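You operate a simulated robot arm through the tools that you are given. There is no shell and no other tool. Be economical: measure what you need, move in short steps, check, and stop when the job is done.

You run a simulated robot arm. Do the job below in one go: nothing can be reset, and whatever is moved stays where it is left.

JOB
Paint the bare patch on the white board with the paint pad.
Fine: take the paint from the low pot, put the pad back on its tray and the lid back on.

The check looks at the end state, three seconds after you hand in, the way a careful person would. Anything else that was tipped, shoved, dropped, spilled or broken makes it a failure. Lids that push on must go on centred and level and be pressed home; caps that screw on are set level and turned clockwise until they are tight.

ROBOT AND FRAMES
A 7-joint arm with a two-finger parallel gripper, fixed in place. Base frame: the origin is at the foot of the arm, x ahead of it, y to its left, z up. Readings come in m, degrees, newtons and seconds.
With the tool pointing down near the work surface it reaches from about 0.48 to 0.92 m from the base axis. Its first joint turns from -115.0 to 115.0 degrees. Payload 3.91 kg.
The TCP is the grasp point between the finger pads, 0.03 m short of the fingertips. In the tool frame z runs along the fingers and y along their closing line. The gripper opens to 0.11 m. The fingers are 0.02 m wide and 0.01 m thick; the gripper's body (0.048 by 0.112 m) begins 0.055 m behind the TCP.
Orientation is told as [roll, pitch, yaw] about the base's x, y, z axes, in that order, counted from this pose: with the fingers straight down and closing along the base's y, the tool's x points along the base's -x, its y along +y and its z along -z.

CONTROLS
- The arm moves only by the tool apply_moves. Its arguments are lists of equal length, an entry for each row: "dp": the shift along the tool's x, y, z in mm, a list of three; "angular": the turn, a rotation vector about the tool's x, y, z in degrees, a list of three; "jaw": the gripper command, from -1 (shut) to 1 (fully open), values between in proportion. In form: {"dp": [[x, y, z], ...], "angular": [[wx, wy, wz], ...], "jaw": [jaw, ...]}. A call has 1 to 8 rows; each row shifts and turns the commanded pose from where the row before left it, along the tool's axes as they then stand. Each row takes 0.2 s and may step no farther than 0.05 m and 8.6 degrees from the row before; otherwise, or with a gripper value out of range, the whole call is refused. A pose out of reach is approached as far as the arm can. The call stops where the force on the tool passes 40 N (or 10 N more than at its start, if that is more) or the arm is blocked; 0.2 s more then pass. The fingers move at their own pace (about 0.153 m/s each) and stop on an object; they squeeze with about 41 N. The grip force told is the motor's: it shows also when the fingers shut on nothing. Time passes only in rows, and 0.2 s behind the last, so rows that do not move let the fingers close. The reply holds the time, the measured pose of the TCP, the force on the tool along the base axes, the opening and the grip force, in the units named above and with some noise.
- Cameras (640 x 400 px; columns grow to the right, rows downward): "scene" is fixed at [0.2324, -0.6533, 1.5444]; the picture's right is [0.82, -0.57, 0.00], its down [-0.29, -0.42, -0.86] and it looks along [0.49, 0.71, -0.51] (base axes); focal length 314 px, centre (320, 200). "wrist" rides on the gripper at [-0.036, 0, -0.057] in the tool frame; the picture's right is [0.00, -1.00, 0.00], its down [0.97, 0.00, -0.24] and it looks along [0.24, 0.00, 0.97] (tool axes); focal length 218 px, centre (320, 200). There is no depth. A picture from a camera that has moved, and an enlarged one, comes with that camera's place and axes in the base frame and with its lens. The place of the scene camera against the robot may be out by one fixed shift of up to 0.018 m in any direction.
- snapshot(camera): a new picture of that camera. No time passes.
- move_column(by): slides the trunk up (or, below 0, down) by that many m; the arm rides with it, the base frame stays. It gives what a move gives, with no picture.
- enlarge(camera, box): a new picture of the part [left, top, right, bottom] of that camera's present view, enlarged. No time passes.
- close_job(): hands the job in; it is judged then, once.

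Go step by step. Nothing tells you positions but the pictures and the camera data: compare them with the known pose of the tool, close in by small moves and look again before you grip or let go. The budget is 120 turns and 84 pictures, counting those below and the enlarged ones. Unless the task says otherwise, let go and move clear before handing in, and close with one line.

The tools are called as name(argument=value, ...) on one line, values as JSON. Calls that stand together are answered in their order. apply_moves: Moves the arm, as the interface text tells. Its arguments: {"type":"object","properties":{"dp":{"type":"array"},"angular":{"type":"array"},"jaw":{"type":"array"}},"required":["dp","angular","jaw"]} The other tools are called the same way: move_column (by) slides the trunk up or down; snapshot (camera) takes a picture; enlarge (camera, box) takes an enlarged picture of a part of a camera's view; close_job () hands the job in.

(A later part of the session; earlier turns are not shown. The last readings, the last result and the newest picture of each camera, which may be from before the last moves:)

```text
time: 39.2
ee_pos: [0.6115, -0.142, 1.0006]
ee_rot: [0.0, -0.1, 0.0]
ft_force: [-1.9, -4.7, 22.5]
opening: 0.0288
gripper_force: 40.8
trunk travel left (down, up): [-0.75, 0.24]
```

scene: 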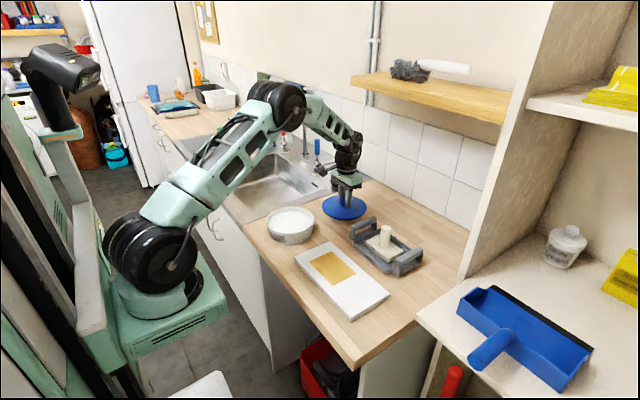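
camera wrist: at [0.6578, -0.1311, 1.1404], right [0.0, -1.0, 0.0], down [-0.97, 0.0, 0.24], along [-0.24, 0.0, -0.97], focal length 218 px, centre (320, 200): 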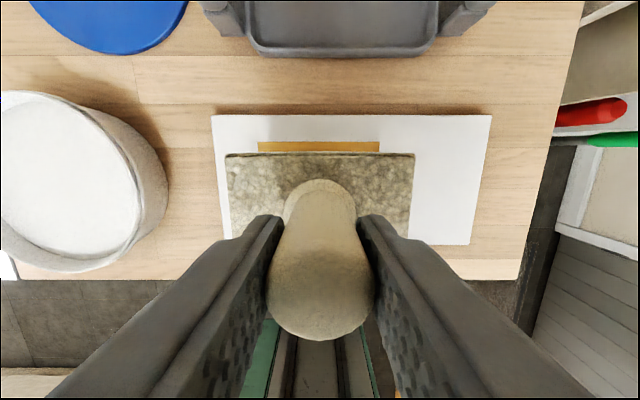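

Third spot is pressed at 22 N. Now the fourth, then lift and look.

apply_moves(dp=[[0, 0, -8], [-22, 0, 0], [0, 0, 6], [0, 0, 1.3], [0, 0, 0.7], [0, 0, 0]], angular=[[0, 0, 0], [0, 0, 0], [0, 0, 0], [0, 0, 0], [0, 0, 0], [0, 0, 0]], jaw=[-1, -1, -1, -1, -1, -1])

apply_moves(dp=[[0, 0, -10], [0, 0, -45], [0, 20, -45], [0, 40, 0], [0, 40, 0], [0, 40, 0], [0, 40, 0], [0, 0, 0]], angular=[[0, 0, 0], [0, 0, 0], [0, 0, 0], [0, 0, 0], [0, 0, 0], [0, 0, 0], [0, 0, 0], [0, 0, 0]], jaw=[-1, -1, -1, -1, -1, -1, -1, -1])

enlarge(camera="scene", box=[280, 220, 400, 320])

snapshot(camera="wrist")

```text
time: 40.6
ee_pos: [0.6325, -0.1408, 1.0018]
ee_rot: [0.0, -0.2, 0.0]
ft_force: [-1.6, 5.0, 23.7]
opening: 0.0286
gripper_force: 41.1
trunk travel left (down, up): [-0.75, 0.24]
```

```text
time: 42.4
ee_pos: [0.6308, 0.0365, 1.1001]
ee_rot: [-0.1, 0.0, 0.0]
ft_force: [0.3, 0.0, -1.1]
opening: 0.0289
gripper_force: 41.6
trunk travel left (down, up): [-0.75, 0.24]
```

```text
4.00 times, centred on (340, 270) of scene
camera zoom: at [0.2324, -0.6533, 1.5444], right [0.82, -0.57, 0.0], down [-0.29, -0.42, -0.86], along [0.49, 0.71, -0.51], focal length 1258 px, centre (240, -80)
```

zoom: 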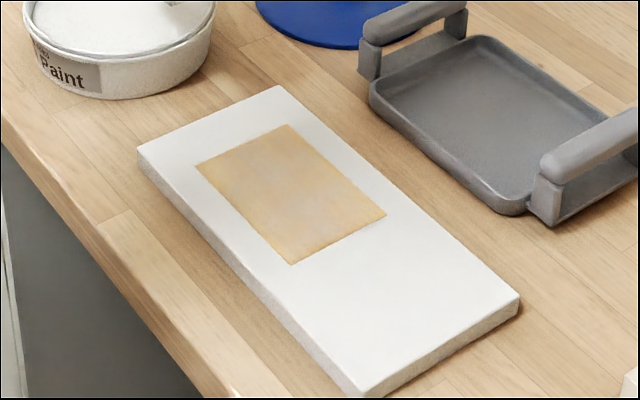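

```text
45 pictures are left
camera wrist: at [0.6677, 0.037, 1.1563], right [0.0, -1.0, 0.0], down [-0.97, 0.0, 0.24], along [-0.24, 0.0, -0.97], focal length 218 px, centre (320, 200)
```

wrist: 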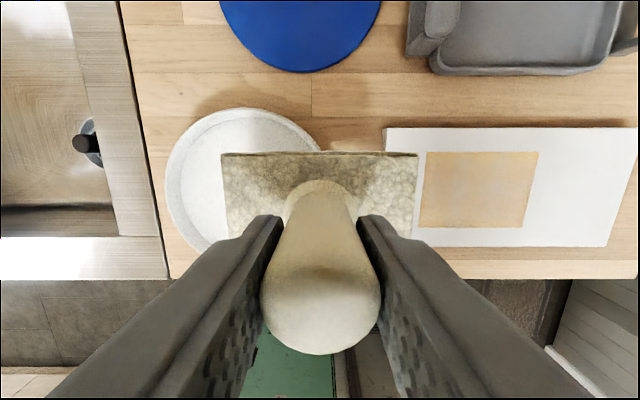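

The coat is thin, thicker in the middle, and the board hasn't moved. I'll reload the pad in the pot, expecting contact at about 1.016.

apply_moves(dp=[[4.5, 32.5, 0], [4.5, 32.5, 0], [0, 0, 0], [0, 0, 35], [0, 0, 35], [0, 0, 6], [0, 0, 4], [0, 0, 0]], angular=[[0, 0, 0], [0, 0, 0], [0, 0, 0], [0, 0, 0], [0, 0, 0], [0, 0, 0], [0, 0, 0], [0, 0, 0]], jaw=[-1, -1, -1, -1, -1, -1, -1, -1])

apply_moves(dp=[[0, 0, 1.5], [0, 0, 0]], angular=[[0, 0, 0], [0, 0, 0]], jaw=[-1, -1])

```text
time: 44.2
ee_pos: [0.6244, 0.1034, 1.0195]
ee_rot: [0.0, -0.2, 0.0]
ft_force: [-0.9, -0.2, 11.1]
opening: 0.0288
gripper_force: 41.3
trunk travel left (down, up): [-0.75, 0.24]
```

```text
time: 44.8
ee_pos: [0.6249, 0.1042, 1.0188]
ee_rot: [0.1, -0.2, -0.1]
ft_force: [-1.7, -1.8, 36.6]
opening: 0.0285
gripper_force: 41.1
trunk travel left (down, up): [-0.75, 0.24]
```

apply_moves(dp=[[0, 0, -5], [0, 0, -30], [0, 0, -30], [-2, -46, 0], [-2, -46, 0], [-2, -46, 0], [-2, -46, 0], [0, -38, 0]], angular=[[0, 0, 0], [0, 0, 0], [0, 0, 0], [0, 0, 0], [0, 0, 0], [0, 0, 0], [0, 0, 0], [0, 0, 0]], jaw=[-1, -1, -1, -1, -1, -1, -1, -1])

apply_moves(dp=[[0, 0, 40], [0, 0, 35], [0, 0, 2], [0, 0, 0]], angular=[[0, 0, 0], [0, 0, 0], [0, 0, 0], [0, 0, 0]], jaw=[-1, -1, -1, -1])

snapshot(camera="wrist")

```text
time: 46.6
ee_pos: [0.633, -0.1184, 1.0829]
ee_rot: [0.0, 0.0, 0.1]
ft_force: [-0.2, 0.3, -2.2]
opening: 0.0288
gripper_force: 41.4
trunk travel left (down, up): [-0.75, 0.24]
```

```text
time: 47.6
ee_pos: [0.6312, -0.1168, 1.0071]
ee_rot: [0.0, 0.1, -0.1]
ft_force: [-0.8, -0.9, -1.0]
opening: 0.0287
gripper_force: 41.1
trunk travel left (down, up): [-0.75, 0.24]
```

```text
44 pictures are left
camera wrist: at [0.6678, -0.1167, 1.0633], right [0.0, -1.0, 0.0], down [-0.97, 0.0, 0.24], along [-0.24, 0.0, -0.97], focal length 218 px, centre (320, 200)
```

wrist: 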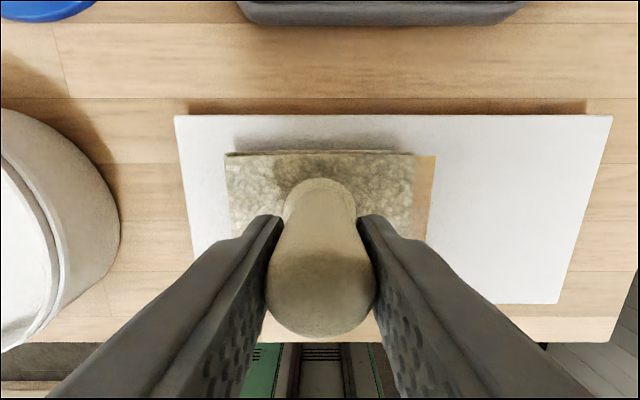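

I make light contact, then try a short gentle stroke.

apply_moves(dp=[[0, 0, 3], [0, 0, 1.5], [0, 0, 0]], angular=[[0, 0, 0], [0, 0, 0], [0, 0, 0]], jaw=[-1, -1, -1])

```text
time: 48.4
ee_pos: [0.6313, -0.117, 1.0033]
ee_rot: [-0.1, -0.3, -0.1]
ft_force: [-5.3, 3.4, 37.3]
opening: 0.0292
gripper_force: 41.2
trunk travel left (down, up): [-0.75, 0.24]
```

apply_moves(dp=[[0, 0, -1.5], [0, 0, 0]], angular=[[0, 0, 0], [0, 0, 0]], jaw=[-1, -1])

apply_moves(dp=[[4, 0, 0], [4, 0, 0]], angular=[[0, 0, 0], [0, 0, 0]], jaw=[-1, -1])

enlarge(camera="scene", box=[280, 220, 400, 320])

```text
time: 49.0
ee_pos: [0.6318, -0.1181, 1.0038]
ee_rot: [-0.1, -0.1, 0.0]
ft_force: [1.2, 6.5, 21.4]
opening: 0.0286
gripper_force: 41.2
trunk travel left (down, up): [-0.75, 0.24]
```

```text
time: 49.6
ee_pos: [0.6243, -0.1198, 1.0035]
ee_rot: [0.0, -0.1, -0.1]
ft_force: [8.9, -0.6, 17.2]
opening: 0.0288
gripper_force: 40.9
trunk travel left (down, up): [-0.75, 0.24]
```

```text
4.00 times, centred on (340, 270) of scene
camera zoom: at [0.2324, -0.6533, 1.5444], right [0.82, -0.57, 0.0], down [-0.29, -0.42, -0.86], along [0.49, 0.71, -0.51], focal length 1258 px, centre (240, -80)
```

zoom: 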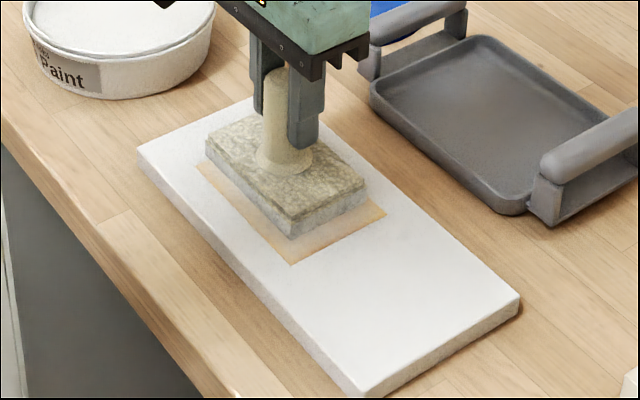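

The board held still under the stroke. I continue a looping stroke over the whole patch.

apply_moves(dp=[[6, 2, 0], [6, 2, 0], [5, 0, 0], [0, -7, 0], [0, -7, 0], [0, -7, 0], [0, -7, 0], [0, 0, 0]], angular=[[0, 0, 0], [0, 0, 0], [0, 0, 0], [0, 0, 0], [0, 0, 0], [0, 0, 0], [0, 0, 0], [0, 0, 0]], jaw=[-1, -1, -1, -1, -1, -1, -1, -1])

apply_moves(dp=[[-7, 0, 0], [-7, 0, 0], [-7, 0, 0], [-7, 0, 0], [0, 7, 0], [0, 7, 0], [0, 7, 0], [0, 7, 0]], angular=[[0, 0, 0], [0, 0, 0], [0, 0, 0], [0, 0, 0], [0, 0, 0], [0, 0, 0], [0, 0, 0], [0, 0, 0]], jaw=[-1, -1, -1, -1, -1, -1, -1, -1])

enlarge(camera="scene", box=[280, 220, 400, 320])

```text
time: 51.4
ee_pos: [0.6066, -0.1417, 1.0017]
ee_rot: [-0.1, 0.0, 0.0]
ft_force: [-1.4, 4.8, 9.9]
opening: 0.0287
gripper_force: 40.9
trunk travel left (down, up): [-0.75, 0.24]
```

```text
time: 53.2
ee_pos: [0.6357, -0.1142, 1.0024]
ee_rot: [0.0, 0.0, 0.1]
ft_force: [-0.3, -0.5, 0.1]
opening: 0.0289
gripper_force: 41.3
trunk travel left (down, up): [-0.75, 0.24]
```

```text
4.00 times, centred on (340, 270) of scene
camera zoom: at [0.2324, -0.6533, 1.5444], right [0.82, -0.57, 0.0], down [-0.29, -0.42, -0.86], along [0.49, 0.71, -0.51], focal length 1258 px, centre (240, -80)
```

zoom: 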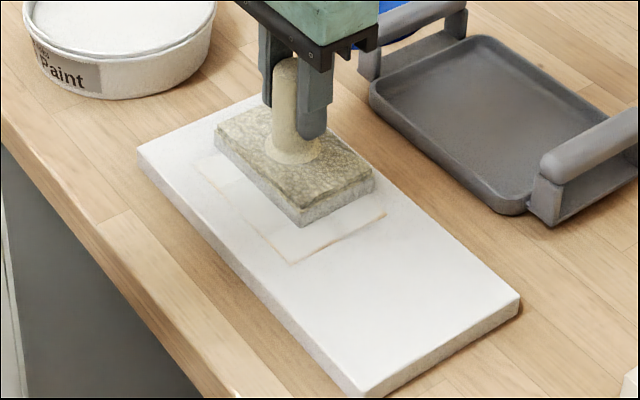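

Stroking works very well; only thin lines at the patch edges remain. I press slightly more and widen the loop.

apply_moves(dp=[[0, 0, 1], [0, 0, 0]], angular=[[0, 0, 0], [0, 0, 0]], jaw=[-1, -1])

apply_moves(dp=[[-3, 3, 0], [9, 0, 0], [9, 0, 0], [9, 0, 0], [9, 0, 0], [0, -9, 0], [0, -9, 0], [0, -9, 0]], angular=[[0, 0, 0], [0, 0, 0], [0, 0, 0], [0, 0, 0], [0, 0, 0], [0, 0, 0], [0, 0, 0], [0, 0, 0]], jaw=[-1, -1, -1, -1, -1, -1, -1, -1])

```text
time: 53.8
ee_pos: [0.6368, -0.114, 1.0021]
ee_rot: [0.0, -0.1, -0.1]
ft_force: [0.7, 0.5, 8.4]
opening: 0.0286
gripper_force: 41.0
trunk travel left (down, up): [-0.75, 0.24]
```

```text
time: 55.6
ee_pos: [0.6024, -0.1387, 1.002]
ee_rot: [-0.1, -0.1, 0.1]
ft_force: [0.4, 2.5, 3.7]
opening: 0.0288
gripper_force: 40.7
trunk travel left (down, up): [-0.75, 0.24]
```

apply_moves(dp=[[0, -6, 0.6], [0, -6, 0], [-9, 0, 0], [-9, 0, 0], [-9, 0, 0], [-9, 0, 0], [0, 6, 0], [0, 6, 0]], angular=[[0, 0, 0], [0, 0, 0], [0, 0, 0], [0, 0, 0], [0, 0, 0], [0, 0, 0], [0, 0, 0], [0, 0, 0]], jaw=[-1, -1, -1, -1, -1, -1, -1, -1])

apply_moves(dp=[[0, 8, 0], [0, 8, 0], [0, 8, 0], [0, 0, -5], [0, 0, -30], [0, 0, -40], [0, 45, 0], [0, 45, 0]], angular=[[0, 0, 0], [0, 0, 0], [0, 0, 0], [0, 0, 0], [0, 0, 0], [0, 0, 0], [0, 0, 0], [0, 0, 0]], jaw=[-1, -1, -1, -1, -1, -1, -1, -1])

enlarge(camera="scene", box=[280, 220, 400, 320])

snapshot(camera="wrist")

```text
time: 57.4
ee_pos: [0.6387, -0.1384, 1.0017]
ee_rot: [0.0, 0.0, 0.0]
ft_force: [-1.0, -0.1, -1.5]
opening: 0.0287
gripper_force: 41.4
trunk travel left (down, up): [-0.75, 0.24]
```

```text
time: 59.2
ee_pos: [0.6386, -0.0227, 1.0769]
ee_rot: [0.0, 0.0, -0.2]
ft_force: [0.0, -0.4, -0.8]
opening: 0.0287
gripper_force: 41.3
trunk travel left (down, up): [-0.75, 0.24]
```

```text
4.00 times, centred on (340, 270) of scene
camera zoom: at [0.2324, -0.6533, 1.5444], right [0.82, -0.57, 0.0], down [-0.29, -0.42, -0.86], along [0.49, 0.71, -0.51], focal length 1258 px, centre (240, -80)
```

zoom: 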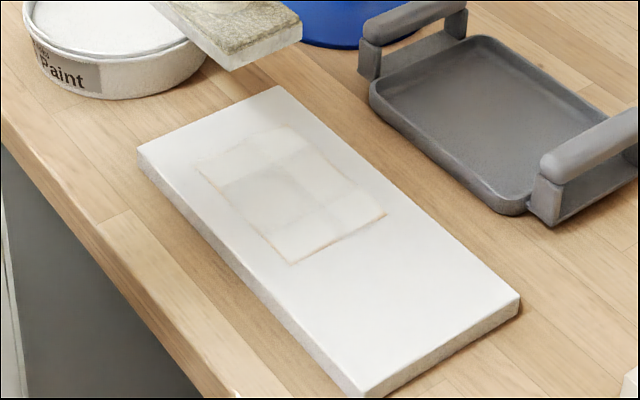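

```text
40 pictures are left
camera wrist: at [0.6744, -0.0233, 1.1334], right [0.0, -1.0, 0.0], down [-0.97, 0.0, 0.24], along [-0.24, 0.0, -0.97], focal length 218 px, centre (320, 200)
```

wrist: 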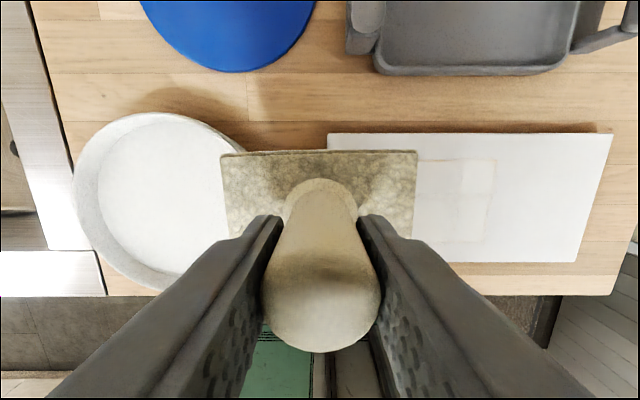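

A faint outline is left. I reload once more and go over the edges with a wider loop.

apply_moves(dp=[[4, 32, 0], [4, 32, 0], [4, 31, 0], [4, 30, 0], [0, 0, 0], [0, 0, 40], [0, 0, 14], [0, 0, 4]], angular=[[0, 0, 0], [0, 0, 0], [0, 0, 0], [0, 0, 0], [0, 0, 0], [0, 0, 0], [0, 0, 0], [0, 0, 0]], jaw=[-1, -1, -1, -1, -1, -1, -1, -1])

apply_moves(dp=[[0, 0, 1], [0, 0, 0]], angular=[[0, 0, 0], [0, 0, 0]], jaw=[-1, -1])

```text
time: 61.0
ee_pos: [0.622, 0.1032, 1.0208]
ee_rot: [0.1, -0.1, -0.1]
ft_force: [-0.9, 0.0, 16.6]
opening: 0.0287
gripper_force: 41.0
trunk travel left (down, up): [-0.75, 0.24]
```

```text
time: 61.6
ee_pos: [0.6219, 0.1031, 1.02]
ee_rot: [0.0, -0.3, 0.0]
ft_force: [-2.0, 1.3, 37.7]
opening: 0.0286
gripper_force: 41.1
trunk travel left (down, up): [-0.75, 0.24]
```

apply_moves(dp=[[0, 0, -5], [0, 0, -30], [0, 0, -30], [-4, -42, 0], [-4, -42, 0], [-4, -42, 0], [-4, -42, 0], [-5, -42, 0]], angular=[[0, 0, 0], [0, 0, 0], [0, 0, 0], [0, 0, 0], [0, 0, 0], [0, 0, 0], [0, 0, 0], [0, 0, 0]], jaw=[-1, -1, -1, -1, -1, -1, -1, -1])

apply_moves(dp=[[0, 0, 40], [0, 0, 35], [0, 0, 3], [0, 0, 2], [0, 0, 0]], angular=[[0, 0, 0], [0, 0, 0], [0, 0, 0], [0, 0, 0], [0, 0, 0]], jaw=[-1, -1, -1, -1, -1])

```text
time: 63.4
ee_pos: [0.6446, -0.1098, 1.0825]
ee_rot: [0.0, 0.0, 0.2]
ft_force: [-0.3, 0.7, -0.9]
opening: 0.0287
gripper_force: 41.0
trunk travel left (down, up): [-0.75, 0.24]
```

```text
time: 64.6
ee_pos: [0.6442, -0.1115, 1.0043]
ee_rot: [0.0, -0.3, -0.1]
ft_force: [-2.5, -11.8, 37.6]
opening: 0.0288
gripper_force: 41.0
trunk travel left (down, up): [-0.75, 0.24]
```

apply_moves(dp=[[0, 0, -1], [0, -9, 0], [0, -9, 0], [0, -9, 0], [0, -9, 0], [0, -9, 0], [0, 0, 0]], angular=[[0, 0, 0], [0, 0, 0], [0, 0, 0], [0, 0, 0], [0, 0, 0], [0, 0, 0], [0, 0, 0]], jaw=[-1, -1, -1, -1, -1, -1, -1])

apply_moves(dp=[[9, 0, 0], [9, 0, 0], [9, 0, 0], [9, 0, 0], [9, 0, 0], [0, 0, 0]], angular=[[0, 0, 0], [0, 0, 0], [0, 0, 0], [0, 0, 0], [0, 0, 0], [0, 0, 0]], jaw=[-1, -1, -1, -1, -1, -1])

apply_moves(dp=[[0, 9, 0], [0, 9, 0], [0, 9, 0], [0, 9, 0], [0, 9, 0], [0, 4, 0], [0, 0, 0]], angular=[[0, 0, 0], [0, 0, 0], [0, 0, 0], [0, 0, 0], [0, 0, 0], [0, 0, 0], [0, 0, 0]], jaw=[-1, -1, -1, -1, -1, -1, -1])

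enlarge(camera="scene", box=[280, 220, 400, 320])

```text
time: 66.2
ee_pos: [0.6424, -0.1529, 1.0038]
ee_rot: [0.0, 0.0, -0.1]
ft_force: [-0.8, 10.3, 21.4]
opening: 0.0289
gripper_force: 41.2
trunk travel left (down, up): [-0.75, 0.24]
```

```text
time: 67.6
ee_pos: [0.5964, -0.1523, 1.0032]
ee_rot: [0.0, 0.1, 0.1]
ft_force: [7.9, 0.5, 17.4]
opening: 0.0289
gripper_force: 41.4
trunk travel left (down, up): [-0.75, 0.24]
```

```text
time: 69.2
ee_pos: [0.5984, -0.1042, 1.0029]
ee_rot: [0.0, 0.0, -0.1]
ft_force: [-1.0, 0.9, 0.2]
opening: 0.0286
gripper_force: 41.2
trunk travel left (down, up): [-0.75, 0.24]
```

```text
4.00 times, centred on (340, 270) of scene
camera zoom: at [0.2324, -0.6533, 1.5444], right [0.82, -0.57, 0.0], down [-0.29, -0.42, -0.86], along [0.49, 0.71, -0.51], focal length 1258 px, centre (240, -80)
```

zoom: 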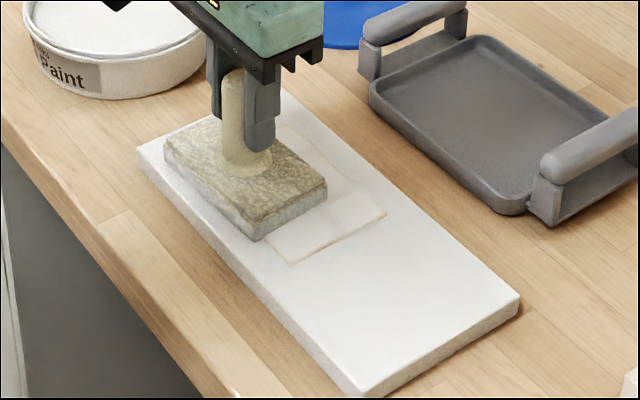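

apply_moves(dp=[[0, 0, 1], [0, 0, 0]], angular=[[0, 0, 0], [0, 0, 0]], jaw=[-1, -1])

apply_moves(dp=[[-9, 0, 0], [-9, 0, 0], [-9, 0, 0], [-9, 0, 0], [-9, 0, 0], [0, 0, 0]], angular=[[0, 0, 0], [0, 0, 0], [0, 0, 0], [0, 0, 0], [0, 0, 0], [0, 0, 0]], jaw=[-1, -1, -1, -1, -1, -1])

apply_moves(dp=[[0, 0, -5], [0, 0, -30], [0, 0, -40], [0, 40, 0], [0, 40, 0], [0, 40, 0]], angular=[[0, 0, 0], [0, 0, 0], [0, 0, 0], [0, 0, 0], [0, 0, 0], [0, 0, 0]], jaw=[-1, -1, -1, -1, -1, -1])

enlarge(camera="scene", box=[310, 230, 370, 290])

enlarge(camera="wrist", box=[400, 100, 640, 280])

```text
time: 69.8
ee_pos: [0.5992, -0.104, 1.0028]
ee_rot: [0.0, -0.2, 0.0]
ft_force: [1.3, 0.1, 9.5]
opening: 0.0289
gripper_force: 40.5
trunk travel left (down, up): [-0.75, 0.24]
```

```text
time: 71.2
ee_pos: [0.6433, -0.1053, 1.0021]
ee_rot: [0.1, 0.0, 0.0]
ft_force: [-0.9, 1.0, 2.6]
opening: 0.0285
gripper_force: 41.3
trunk travel left (down, up): [-0.75, 0.24]
```

```text
time: 72.6
ee_pos: [0.645, 0.0118, 1.0765]
ee_rot: [-0.1, 0.0, -0.1]
ft_force: [0.4, -0.9, -0.5]
opening: 0.0284
gripper_force: 41.3
trunk travel left (down, up): [-0.75, 0.24]
```

```text
6.67 times, centred on (340, 260) of scene
camera zoom: at [0.2324, -0.6533, 1.5444], right [0.82, -0.57, 0.0], down [-0.29, -0.42, -0.86], along [0.49, 0.71, -0.51], focal length 2096 px, centre (187, -200)
```

zoom: 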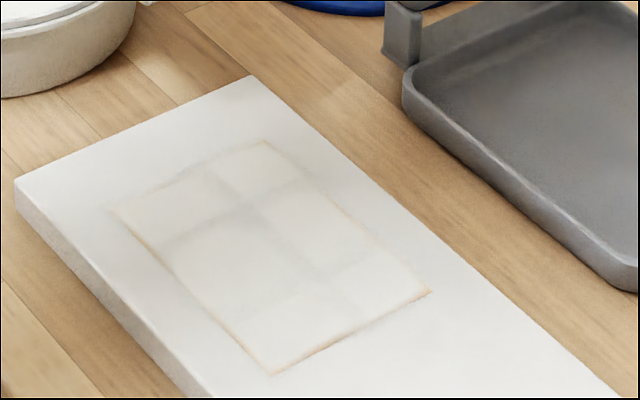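

```text
2.22 times, centred on (520, 190) of wrist
camera zoom: at [0.6808, 0.0125, 1.1335], right [0.0, -1.0, 0.0], down [-0.97, 0.0, 0.24], along [-0.24, 0.0, -0.97], focal length 485 px, centre (-124, 222)
```

zoom: 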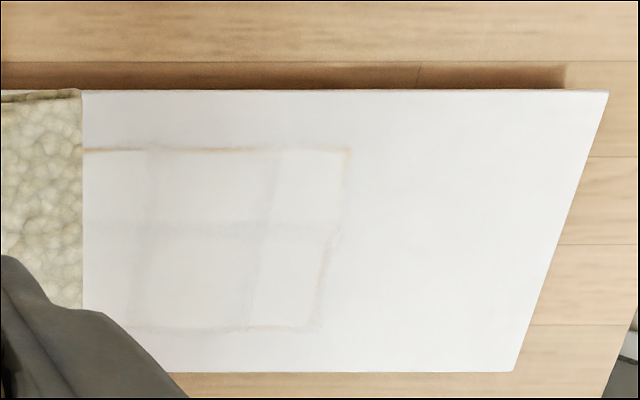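

The patch is covered; only faint seams show, and repeated passes no longer change them. Now I take the pad back over the tray.

apply_moves(dp=[[0, 0, -20], [-26, -26.8, 0], [-26, -26.8, 0], [-26, -26.8, 0], [-26, -26.8, 0], [-26, -26.8, 0], [-26, -26.8, 0], [0, 0, 0]], angular=[[0, 0, 0], [0, 0, 0], [0, 0, 0], [0, 0, 0], [0, 0, 0], [0, 0, 0], [0, 0, 0], [0, 0, 0]], jaw=[-1, -1, -1, -1, -1, -1, -1, -1])

snapshot(camera="wrist")

enlarge(camera="scene", box=[300, 180, 440, 290])

```text
time: 74.4
ee_pos: [0.8012, -0.1468, 1.0981]
ee_rot: [0.0, 0.0, -0.1]
ft_force: [0.4, -1.0, 0.1]
opening: 0.0283
gripper_force: 40.6
trunk travel left (down, up): [-0.75, 0.24]
```

```text
36 pictures are left
camera wrist: at [0.8381, -0.1462, 1.1547], right [0.0, -1.0, 0.0], down [-0.97, 0.0, 0.24], along [-0.24, 0.0, -0.97], focal length 218 px, centre (320, 200)
```

wrist: 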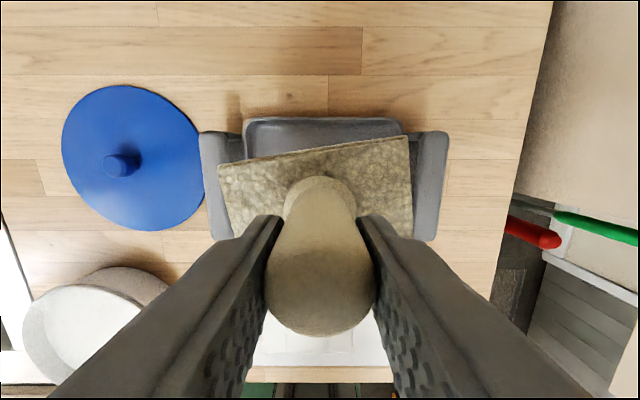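

```text
3.64 times, centred on (370, 235) of scene
camera zoom: at [0.2324, -0.6533, 1.5444], right [0.82, -0.57, 0.0], down [-0.29, -0.42, -0.86], along [0.49, 0.71, -0.51], focal length 1144 px, centre (138, 73)
```

zoom: 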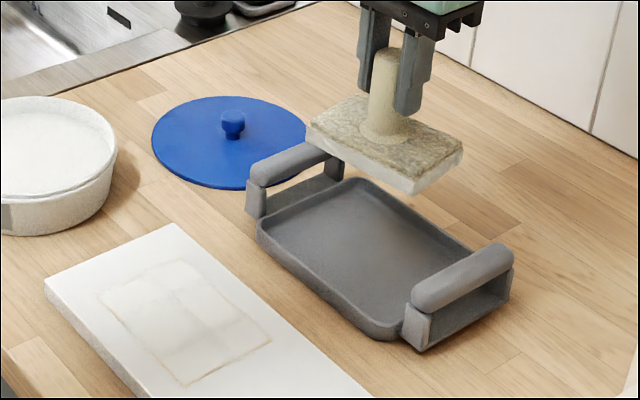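

The pad has twisted about 8° in the grip, so before placing it I check the patch more closely.

enlarge(camera="scene", box=[318, 240, 362, 284])

```text
9.09 times, centred on (340, 262) of scene
camera zoom: at [0.2324, -0.6533, 1.5444], right [0.82, -0.57, 0.0], down [-0.29, -0.42, -0.86], along [0.49, 0.71, -0.51], focal length 2859 px, centre (138, -364)
```

zoom: 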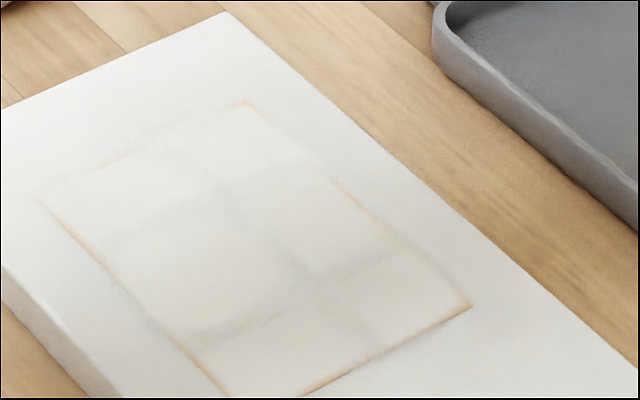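

The remaining marks are hairline seams. The pad is yawed about +7.6°, so I turn the tool back and lower toward the tray.

apply_moves(dp=[[0, -1.5, 0], [0, 0, 30], [0, 0, 30], [0, 0, 15], [0, 0, 0]], angular=[[0, 0, 7.6], [0, 0, 0], [0, 0, 0], [0, 0, 0], [0, 0, 0]], jaw=[-1, -1, -1, -1, -1])

snapshot(camera="wrist")

enlarge(camera="scene", box=[330, 190, 440, 290])

```text
time: 75.6
ee_pos: [0.7991, -0.1483, 1.022]
ee_rot: [0.0, 0.0, -7.6]
ft_force: [-0.9, 0.0, -0.9]
opening: 0.0283
gripper_force: 41.1
trunk travel left (down, up): [-0.75, 0.24]
```

```text
33 pictures are left
camera wrist: at [0.836, -0.1525, 1.0785], right [-0.13, -0.99, 0.0], down [-0.96, 0.13, 0.24], along [-0.24, 0.03, -0.97], focal length 218 px, centre (320, 200)
```

wrist: 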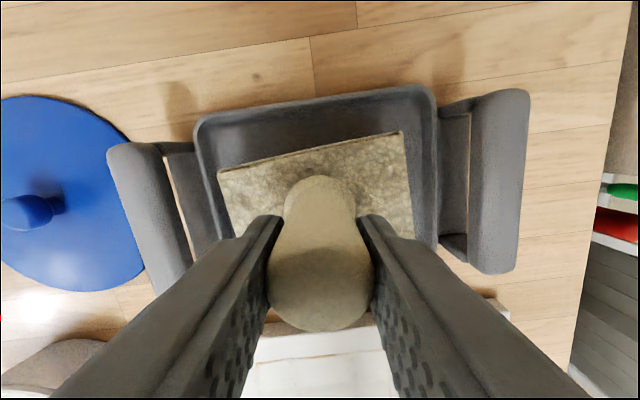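

```text
4.00 times, centred on (385, 240) of scene
camera zoom: at [0.2324, -0.6533, 1.5444], right [0.82, -0.57, 0.0], down [-0.29, -0.42, -0.86], along [0.49, 0.71, -0.51], focal length 1258 px, centre (60, 40)
```

zoom: 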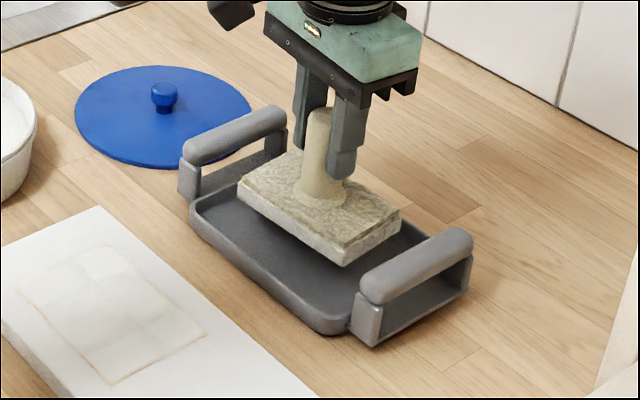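

Parallel with the tray and inside its walls. I lower it down to contact.

apply_moves(dp=[[0, 0, 20], [0, 0, 12], [0, 0, 3], [0, 0, 2]], angular=[[0, 0, 0], [0, 0, 0], [0, 0, 0], [0, 0, 0]], jaw=[-1, -1, -1, -1])

apply_moves(dp=[[0, 0, 1], [0, 0, 1]], angular=[[0, 0, 0], [0, 0, 0]], jaw=[-1, -1])

```text
time: 76.6
ee_pos: [0.7984, -0.1475, 0.9895]
ee_rot: [-0.1, -0.4, -7.7]
ft_force: [2.2, -3.2, 37.6]
opening: 0.0284
gripper_force: 40.7
trunk travel left (down, up): [-0.75, 0.24]
```

```text
time: 77.2
ee_pos: [0.7989, -0.1475, 0.9861]
ee_rot: [0.0, -0.3, -7.6]
ft_force: [3.3, -4.2, 38.2]
opening: 0.0281
gripper_force: 40.8
trunk travel left (down, up): [-0.75, 0.24]
```

Contact came a bit earlier than expected, so I check that it's sitting flat.

enlarge(camera="scene", box=[350, 210, 430, 285])

snapshot(camera="wrist")

```text
5.33 times, centred on (390, 248) of scene
camera zoom: at [0.2324, -0.6533, 1.5444], right [0.82, -0.57, 0.0], down [-0.29, -0.42, -0.86], along [0.49, 0.71, -0.51], focal length 1677 px, centre (-53, -53)
```

zoom: 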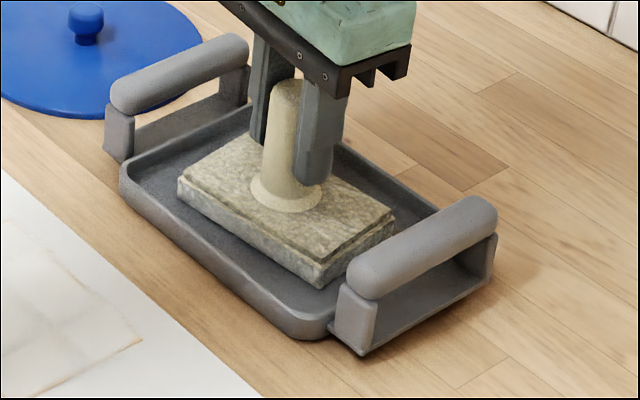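

```text
30 pictures are left
camera wrist: at [0.8349, -0.152, 1.0425], right [-0.13, -0.99, 0.0], down [-0.96, 0.13, 0.24], along [-0.23, 0.03, -0.97], focal length 218 px, centre (320, 200)
```

wrist: 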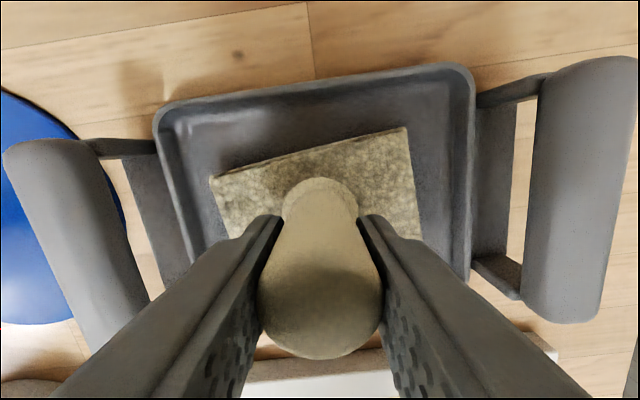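

It sits flat in the tray. I release and rise.

apply_moves(dp=[[0, 0, -1], [0, 0, 0], [0, 0, 0], [0, 0, -20], [0, 0, -45], [0, 0, -45], [0, 0, 0]], angular=[[0, 0, 0], [0, 0, 0], [0, 0, 0], [0, 0, 0], [0, 0, 0], [0, 0, 0], [0, 0, -7.6]], jaw=[-1, 0.1, 0.1, 0.1, 0.1, 0.1, 0.1])

enlarge(camera="scene", box=[300, 180, 440, 290])

snapshot(camera="wrist")

```text
time: 78.8
ee_pos: [0.8, -0.1454, 1.0943]
ee_rot: [0.0, -0.1, 0.1]
ft_force: [0.0, 0.3, 0.5]
opening: 0.0606
gripper_force: 0.0
trunk travel left (down, up): [-0.75, 0.24]
```

```text
3.64 times, centred on (370, 235) of scene
camera zoom: at [0.2324, -0.6533, 1.5444], right [0.82, -0.57, 0.0], down [-0.29, -0.42, -0.86], along [0.49, 0.71, -0.51], focal length 1144 px, centre (138, 73)
```

zoom: 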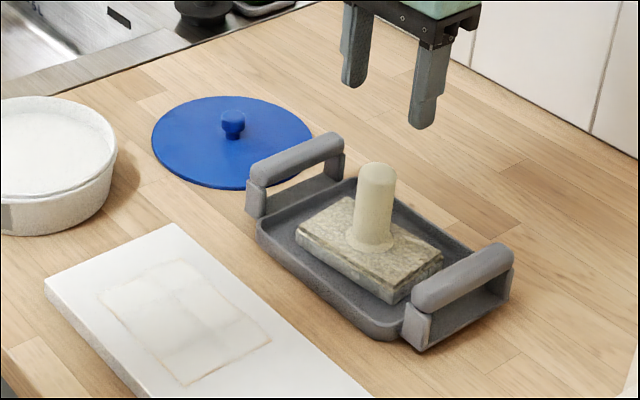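

```text
28 pictures are left
camera wrist: at [0.837, -0.1454, 1.1514], right [0.0, -1.0, 0.0], down [-0.97, 0.0, 0.24], along [-0.24, 0.0, -0.97], focal length 218 px, centre (320, 200)
```

wrist: 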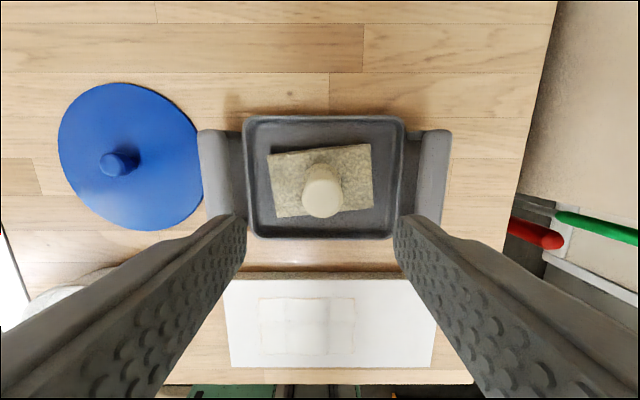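

The pad is on its tray. I take an unobstructed closer look at the patch from above.

enlarge(camera="wrist", box=[220, 270, 440, 380])

```text
2.91 times, centred on (330, 325) of wrist
camera zoom: at [0.837, -0.1454, 1.1514], right [0.0, -1.0, 0.0], down [-0.97, 0.0, 0.24], along [-0.24, 0.0, -0.97], focal length 635 px, centre (291, -164)
```

zoom: 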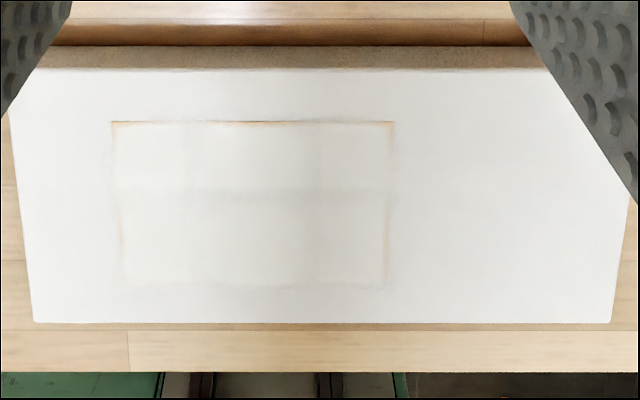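

The patch is evenly covered. Now the lid: I go above its knob at about (0.819, 0.055).

apply_moves(dp=[[-4, 40, 0], [-4, 40, 0], [-4, 40, 0], [-4, 40, 0], [-3, 40, 0], [0, 0, 35], [0, 0, 0]], angular=[[0, 0, 0], [0, 0, 0], [0, 0, 0], [0, 0, 0], [0, 0, 0], [0, 0, 0], [0, 0, 0]], jaw=[0, 0, 0, 0, 0, 0, 0])

enlarge(camera="wrist", box=[220, 80, 460, 280])

```text
time: 80.4
ee_pos: [0.8171, 0.0547, 1.0582]
ee_rot: [0.0, 0.1, -0.1]
ft_force: [-0.2, -0.2, 0.0]
opening: 0.0548
gripper_force: 0.0
trunk travel left (down, up): [-0.75, 0.24]
```

```text
2.00 times, centred on (340, 180) of wrist
camera zoom: at [0.8558, 0.0535, 1.1149], right [0.0, -1.0, 0.0], down [-0.97, 0.0, 0.24], along [-0.24, 0.0, -0.97], focal length 436 px, centre (280, 240)
```

zoom: 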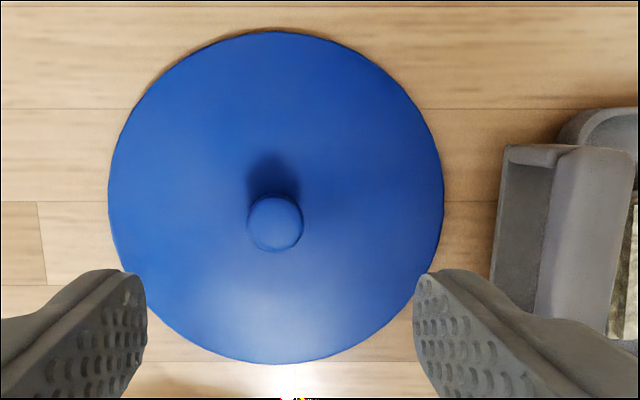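

apply_moves(dp=[[-1.5, 1, 40], [0, 0, 40], [0, 0, 20], [0, 0, 6], [0, 0, 2], [0, 0, 1], [0, 0, 0]], angular=[[0, 0, 0], [0, 0, 0], [0, 0, 0], [0, 0, 0], [0, 0, 0], [0, 0, 0], [0, 0, 0]], jaw=[0, 0, 0, 0, 0, 0, 0])

apply_moves(dp=[[0, 0, 0], [0, 0, 0], [0, 0, 0]], angular=[[0, 0, 0], [0, 0, 0], [0, 0, 0]], jaw=[-1, -1, -1])

enlarge(camera="scene", box=[310, 170, 390, 240])

```text
time: 82.0
ee_pos: [0.8208, 0.0534, 0.9513]
ee_rot: [0.1, 0.0, 0.0]
ft_force: [-0.3, 0.8, -0.5]
opening: 0.055
gripper_force: 0.0
trunk travel left (down, up): [-0.75, 0.24]
```

```text
time: 82.8
ee_pos: [0.8201, 0.0549, 0.9497]
ee_rot: [0.0, 0.0, -0.1]
ft_force: [0.2, -0.6, 0.4]
opening: 0.0226
gripper_force: 40.8
trunk travel left (down, up): [-0.75, 0.24]
```

```text
5.71 times, centred on (350, 205) of scene
camera zoom: at [0.2324, -0.6533, 1.5444], right [0.82, -0.57, 0.0], down [-0.29, -0.42, -0.86], along [0.49, 0.71, -0.51], focal length 1797 px, centre (149, 171)
```

zoom: 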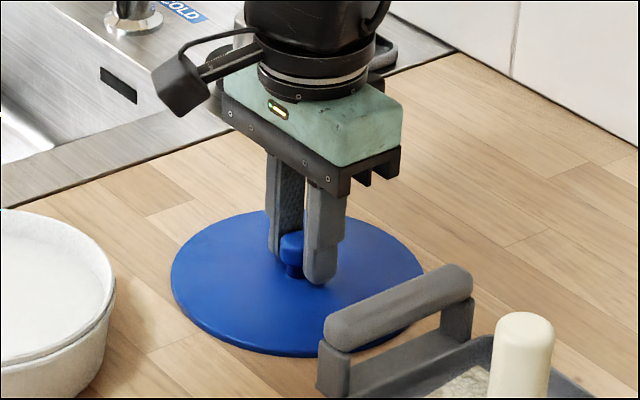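

apply_moves(dp=[[0, 0, -10], [0, 0, -40], [0, 0, -45], [0, 0, -45], [0, 0, 0]], angular=[[0, 0, 0], [0, 0, 0], [0, 0, 0], [0, 0, 0], [0, 0, 0]], jaw=[-1, -1, -1, -1, -1])

apply_moves(dp=[[39.5, 9.3, 0], [39.5, 9.3, 0], [39.5, 9.3, 0], [39.5, 9.3, 0], [39.5, 9.3, 0], [0, 0, 0], [0, 0, 0]], angular=[[0, 0, 0], [0, 0, 0], [0, 0, 0], [0, 0, 0], [0, 0, 0], [0, 0, 0], [0, 0, 0]], jaw=[-1, -1, -1, -1, -1, -1, -1])

apply_moves(dp=[[0, 0, 0]], angular=[[0, 0, 0]], jaw=[-1])

snapshot(camera="wrist")

enlarge(camera="scene", box=[250, 170, 330, 250])

```text
time: 84.0
ee_pos: [0.8199, 0.0539, 1.0905]
ee_rot: [0.0, 0.0, 0.0]
ft_force: [0.5, -0.3, -1.3]
opening: 0.0229
gripper_force: 40.8
trunk travel left (down, up): [-0.75, 0.24]
```

```text
time: 85.6
ee_pos: [0.6229, 0.101, 1.0937]
ee_rot: [0.0, -0.1, 0.1]
ft_force: [-0.2, -0.1, -0.6]
opening: 0.023
gripper_force: 40.9
trunk travel left (down, up): [-0.75, 0.24]
```

```text
time: 86.0
ee_pos: [0.6224, 0.1014, 1.0938]
ee_rot: [-0.1, 0.1, 0.1]
ft_force: [-0.4, -0.4, -2.3]
opening: 0.0227
gripper_force: 40.8
trunk travel left (down, up): [-0.75, 0.24]
```

```text
24 pictures are left
camera wrist: at [0.6593, 0.1014, 1.1504], right [0.0, -1.0, 0.0], down [-0.97, 0.0, 0.24], along [-0.24, 0.0, -0.97], focal length 218 px, centre (320, 200)
```

wrist: 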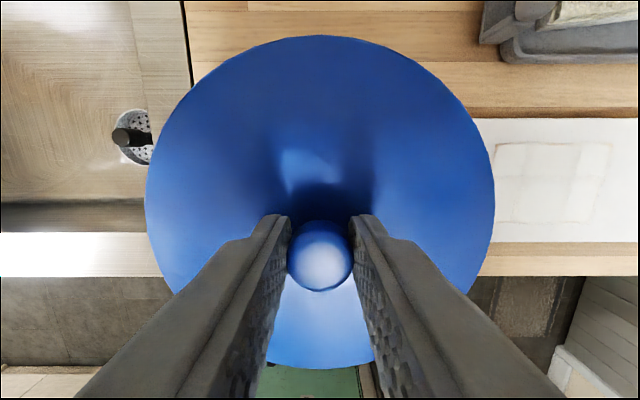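

```text
5.00 times, centred on (290, 210) of scene
camera zoom: at [0.2324, -0.6533, 1.5444], right [0.82, -0.57, 0.0], down [-0.29, -0.42, -0.86], along [0.49, 0.71, -0.51], focal length 1572 px, centre (470, 150)
```

zoom: 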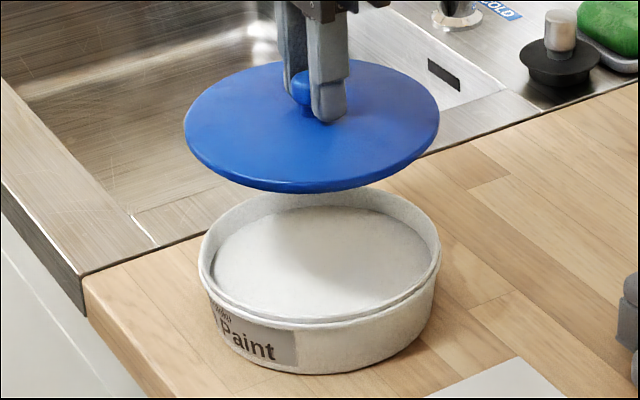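

Lid is level and aligned as when I removed it, and the pot is unmoved. I lower to just above the rim.

apply_moves(dp=[[0, 0, 40], [0, 0, 30], [0, 0, 8], [0, 0, 0]], angular=[[0, 0, 0], [0, 0, 0], [0, 0, 0], [0, 0, 0]], jaw=[-1, -1, -1, -1])

enlarge(camera="scene", box=[255, 180, 325, 250])

```text
time: 87.0
ee_pos: [0.6216, 0.1006, 1.0132]
ee_rot: [-0.1, 0.0, 0.0]
ft_force: [0.3, -0.1, -1.4]
opening: 0.0227
gripper_force: 41.1
trunk travel left (down, up): [-0.75, 0.24]
```

```text
5.71 times, centred on (290, 215) of scene
camera zoom: at [0.2324, -0.6533, 1.5444], right [0.82, -0.57, 0.0], down [-0.29, -0.42, -0.86], along [0.49, 0.71, -0.51], focal length 1797 px, centre (491, 114)
```

zoom: 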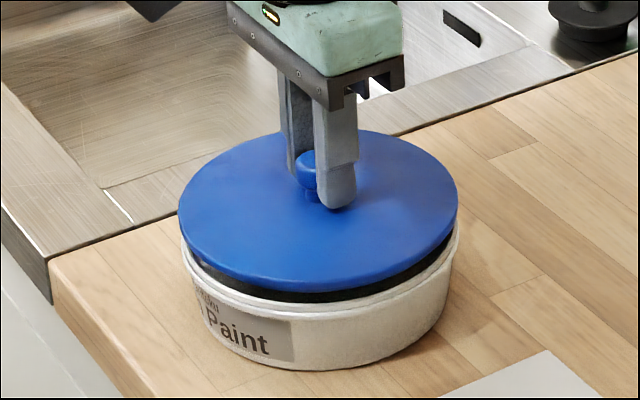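

Nearly aligned; I shift ~0.7 mm in +x and lower in small steps.

apply_moves(dp=[[-0.7, 0, 3], [0, 0, 3], [0, 0, 2]], angular=[[0, 0, 0], [0, 0, 0], [0, 0, 0]], jaw=[-1, -1, -1])

enlarge(camera="scene", box=[255, 180, 325, 250])

```text
time: 87.8
ee_pos: [0.623, 0.1009, 1.0043]
ee_rot: [0.0, 0.0, 0.0]
ft_force: [-0.2, 1.1, -0.5]
opening: 0.0227
gripper_force: 41.3
trunk travel left (down, up): [-0.75, 0.24]
```

```text
5.71 times, centred on (290, 215) of scene
camera zoom: at [0.2324, -0.6533, 1.5444], right [0.82, -0.57, 0.0], down [-0.29, -0.42, -0.86], along [0.49, 0.71, -0.51], focal length 1797 px, centre (491, 114)
```

zoom: 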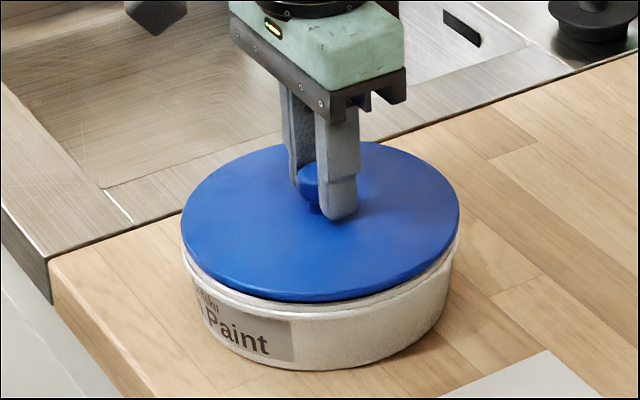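

Aligned and almost down. I continue until it meets resistance and press home.

apply_moves(dp=[[0, 0, 1.5], [0, 0, 1]], angular=[[0, 0, 0], [0, 0, 0]], jaw=[-1, -1])

apply_moves(dp=[[0, 0, 1], [0, 0, 1]], angular=[[0, 0, 0], [0, 0, 0]], jaw=[-1, -1])

```text
time: 88.4
ee_pos: [0.6227, 0.1012, 1.0009]
ee_rot: [0.0, 0.0, 0.0]
ft_force: [0.5, -0.3, 0.3]
opening: 0.0227
gripper_force: 41.4
trunk travel left (down, up): [-0.75, 0.24]
```

```text
time: 89.0
ee_pos: [0.6226, 0.0995, 1.0005]
ee_rot: [0.1, 0.0, 0.0]
ft_force: [-0.8, -0.1, -1.5]
opening: 0.0227
gripper_force: 40.8
trunk travel left (down, up): [-0.75, 0.24]
```

apply_moves(dp=[[0, 0, 1], [0, 0, 1]], angular=[[0, 0, 0], [0, 0, 0]], jaw=[-1, -1])

enlarge(camera="scene", box=[255, 180, 325, 250])

```text
time: 89.6
ee_pos: [0.622, 0.1005, 0.9993]
ee_rot: [0.1, -0.2, 0.0]
ft_force: [-2.5, 4.9, 24.6]
opening: 0.0225
gripper_force: 40.9
trunk travel left (down, up): [-0.75, 0.24]
```

```text
5.71 times, centred on (290, 215) of scene
camera zoom: at [0.2324, -0.6533, 1.5444], right [0.82, -0.57, 0.0], down [-0.29, -0.42, -0.86], along [0.49, 0.71, -0.51], focal length 1797 px, centre (491, 114)
```

zoom: 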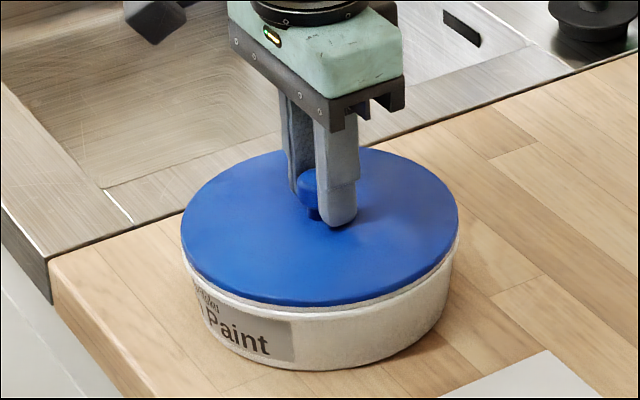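

It looks seated. I press harder through the grip, then release and press on the knob's top with closed fingers.

apply_moves(dp=[[0, 0, 1], [0, 0, 1]], angular=[[0, 0, 0], [0, 0, 0]], jaw=[-1, -1])

apply_moves(dp=[[0, 0, -3], [0, 0, 0], [0, 0, 0], [0, 0, -25], [0, 0, -15], [0, 0, 0], [0, 0, 0], [0, 0, 0]], angular=[[0, 0, 0], [0, 0, 0], [0, 0, 0], [0, 0, 0], [0, 0, 0], [0, 0, 0], [0, 0, 0], [0, 0, 0]], jaw=[-1, -0.2, -0.2, -0.2, -0.2, -1, -1, -1])

enlarge(camera="scene", box=[255, 180, 325, 250])

```text
time: 90.1
ee_pos: [0.6226, 0.1016, 1.0]
ee_rot: [0.2, -0.3, -0.1]
ft_force: [-8.8, -0.8, 21.1]
opening: 0.0227
gripper_force: 40.9
trunk travel left (down, up): [-0.75, 0.24]
stopped in row 2: the force on the tool passed its limit (the readings are from after the stop); the commanded pose is now the measured one
```

```text
time: 91.9
ee_pos: [0.6238, 0.1016, 1.0422]
ee_rot: [0.1, -0.3, 0.0]
ft_force: [0.2, -0.6, 0.3]
opening: 0.0
gripper_force: 37.6
trunk travel left (down, up): [-0.75, 0.24]
```

```text
5.71 times, centred on (290, 215) of scene
camera zoom: at [0.2324, -0.6533, 1.5444], right [0.82, -0.57, 0.0], down [-0.29, -0.42, -0.86], along [0.49, 0.71, -0.51], focal length 1797 px, centre (491, 114)
```

zoom: 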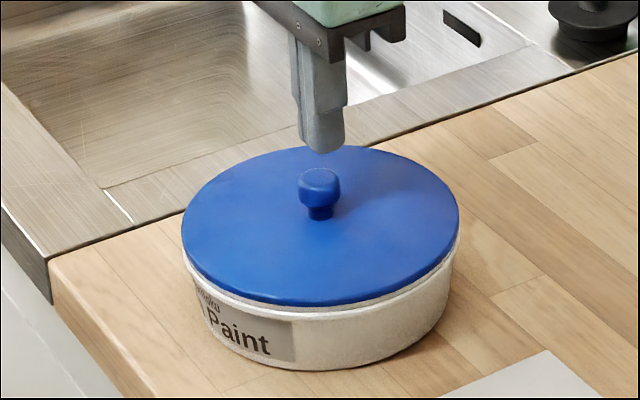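

Same appearance as at the start. Now a firm press on the knob with closed fingers.

apply_moves(dp=[[1.5, 0, 15], [0, 0, 7], [0, 0, 2], [0, 0, 1.5], [0, 0, 1.5], [0, 0, 1.5], [0, 0, 1.5], [0, 0, 1.5]], angular=[[0, 0, 0], [0, 0, 0], [0, 0, 0], [0, 0, 0], [0, 0, 0], [0, 0, 0], [0, 0, 0], [0, 0, 0]], jaw=[-1, -1, -1, -1, -1, -1, -1, -1])

```text
time: 92.7
ee_pos: [0.6221, 0.1008, 1.022]
ee_rot: [0.2, -0.4, 0.0]
ft_force: [-11.1, -4.9, 24.6]
opening: 0.0003
gripper_force: 37.4
trunk travel left (down, up): [-0.75, 0.24]
stopped in row 4: the force on the tool passed its limit (the readings are from after the stop); the commanded pose is now the measured one
```

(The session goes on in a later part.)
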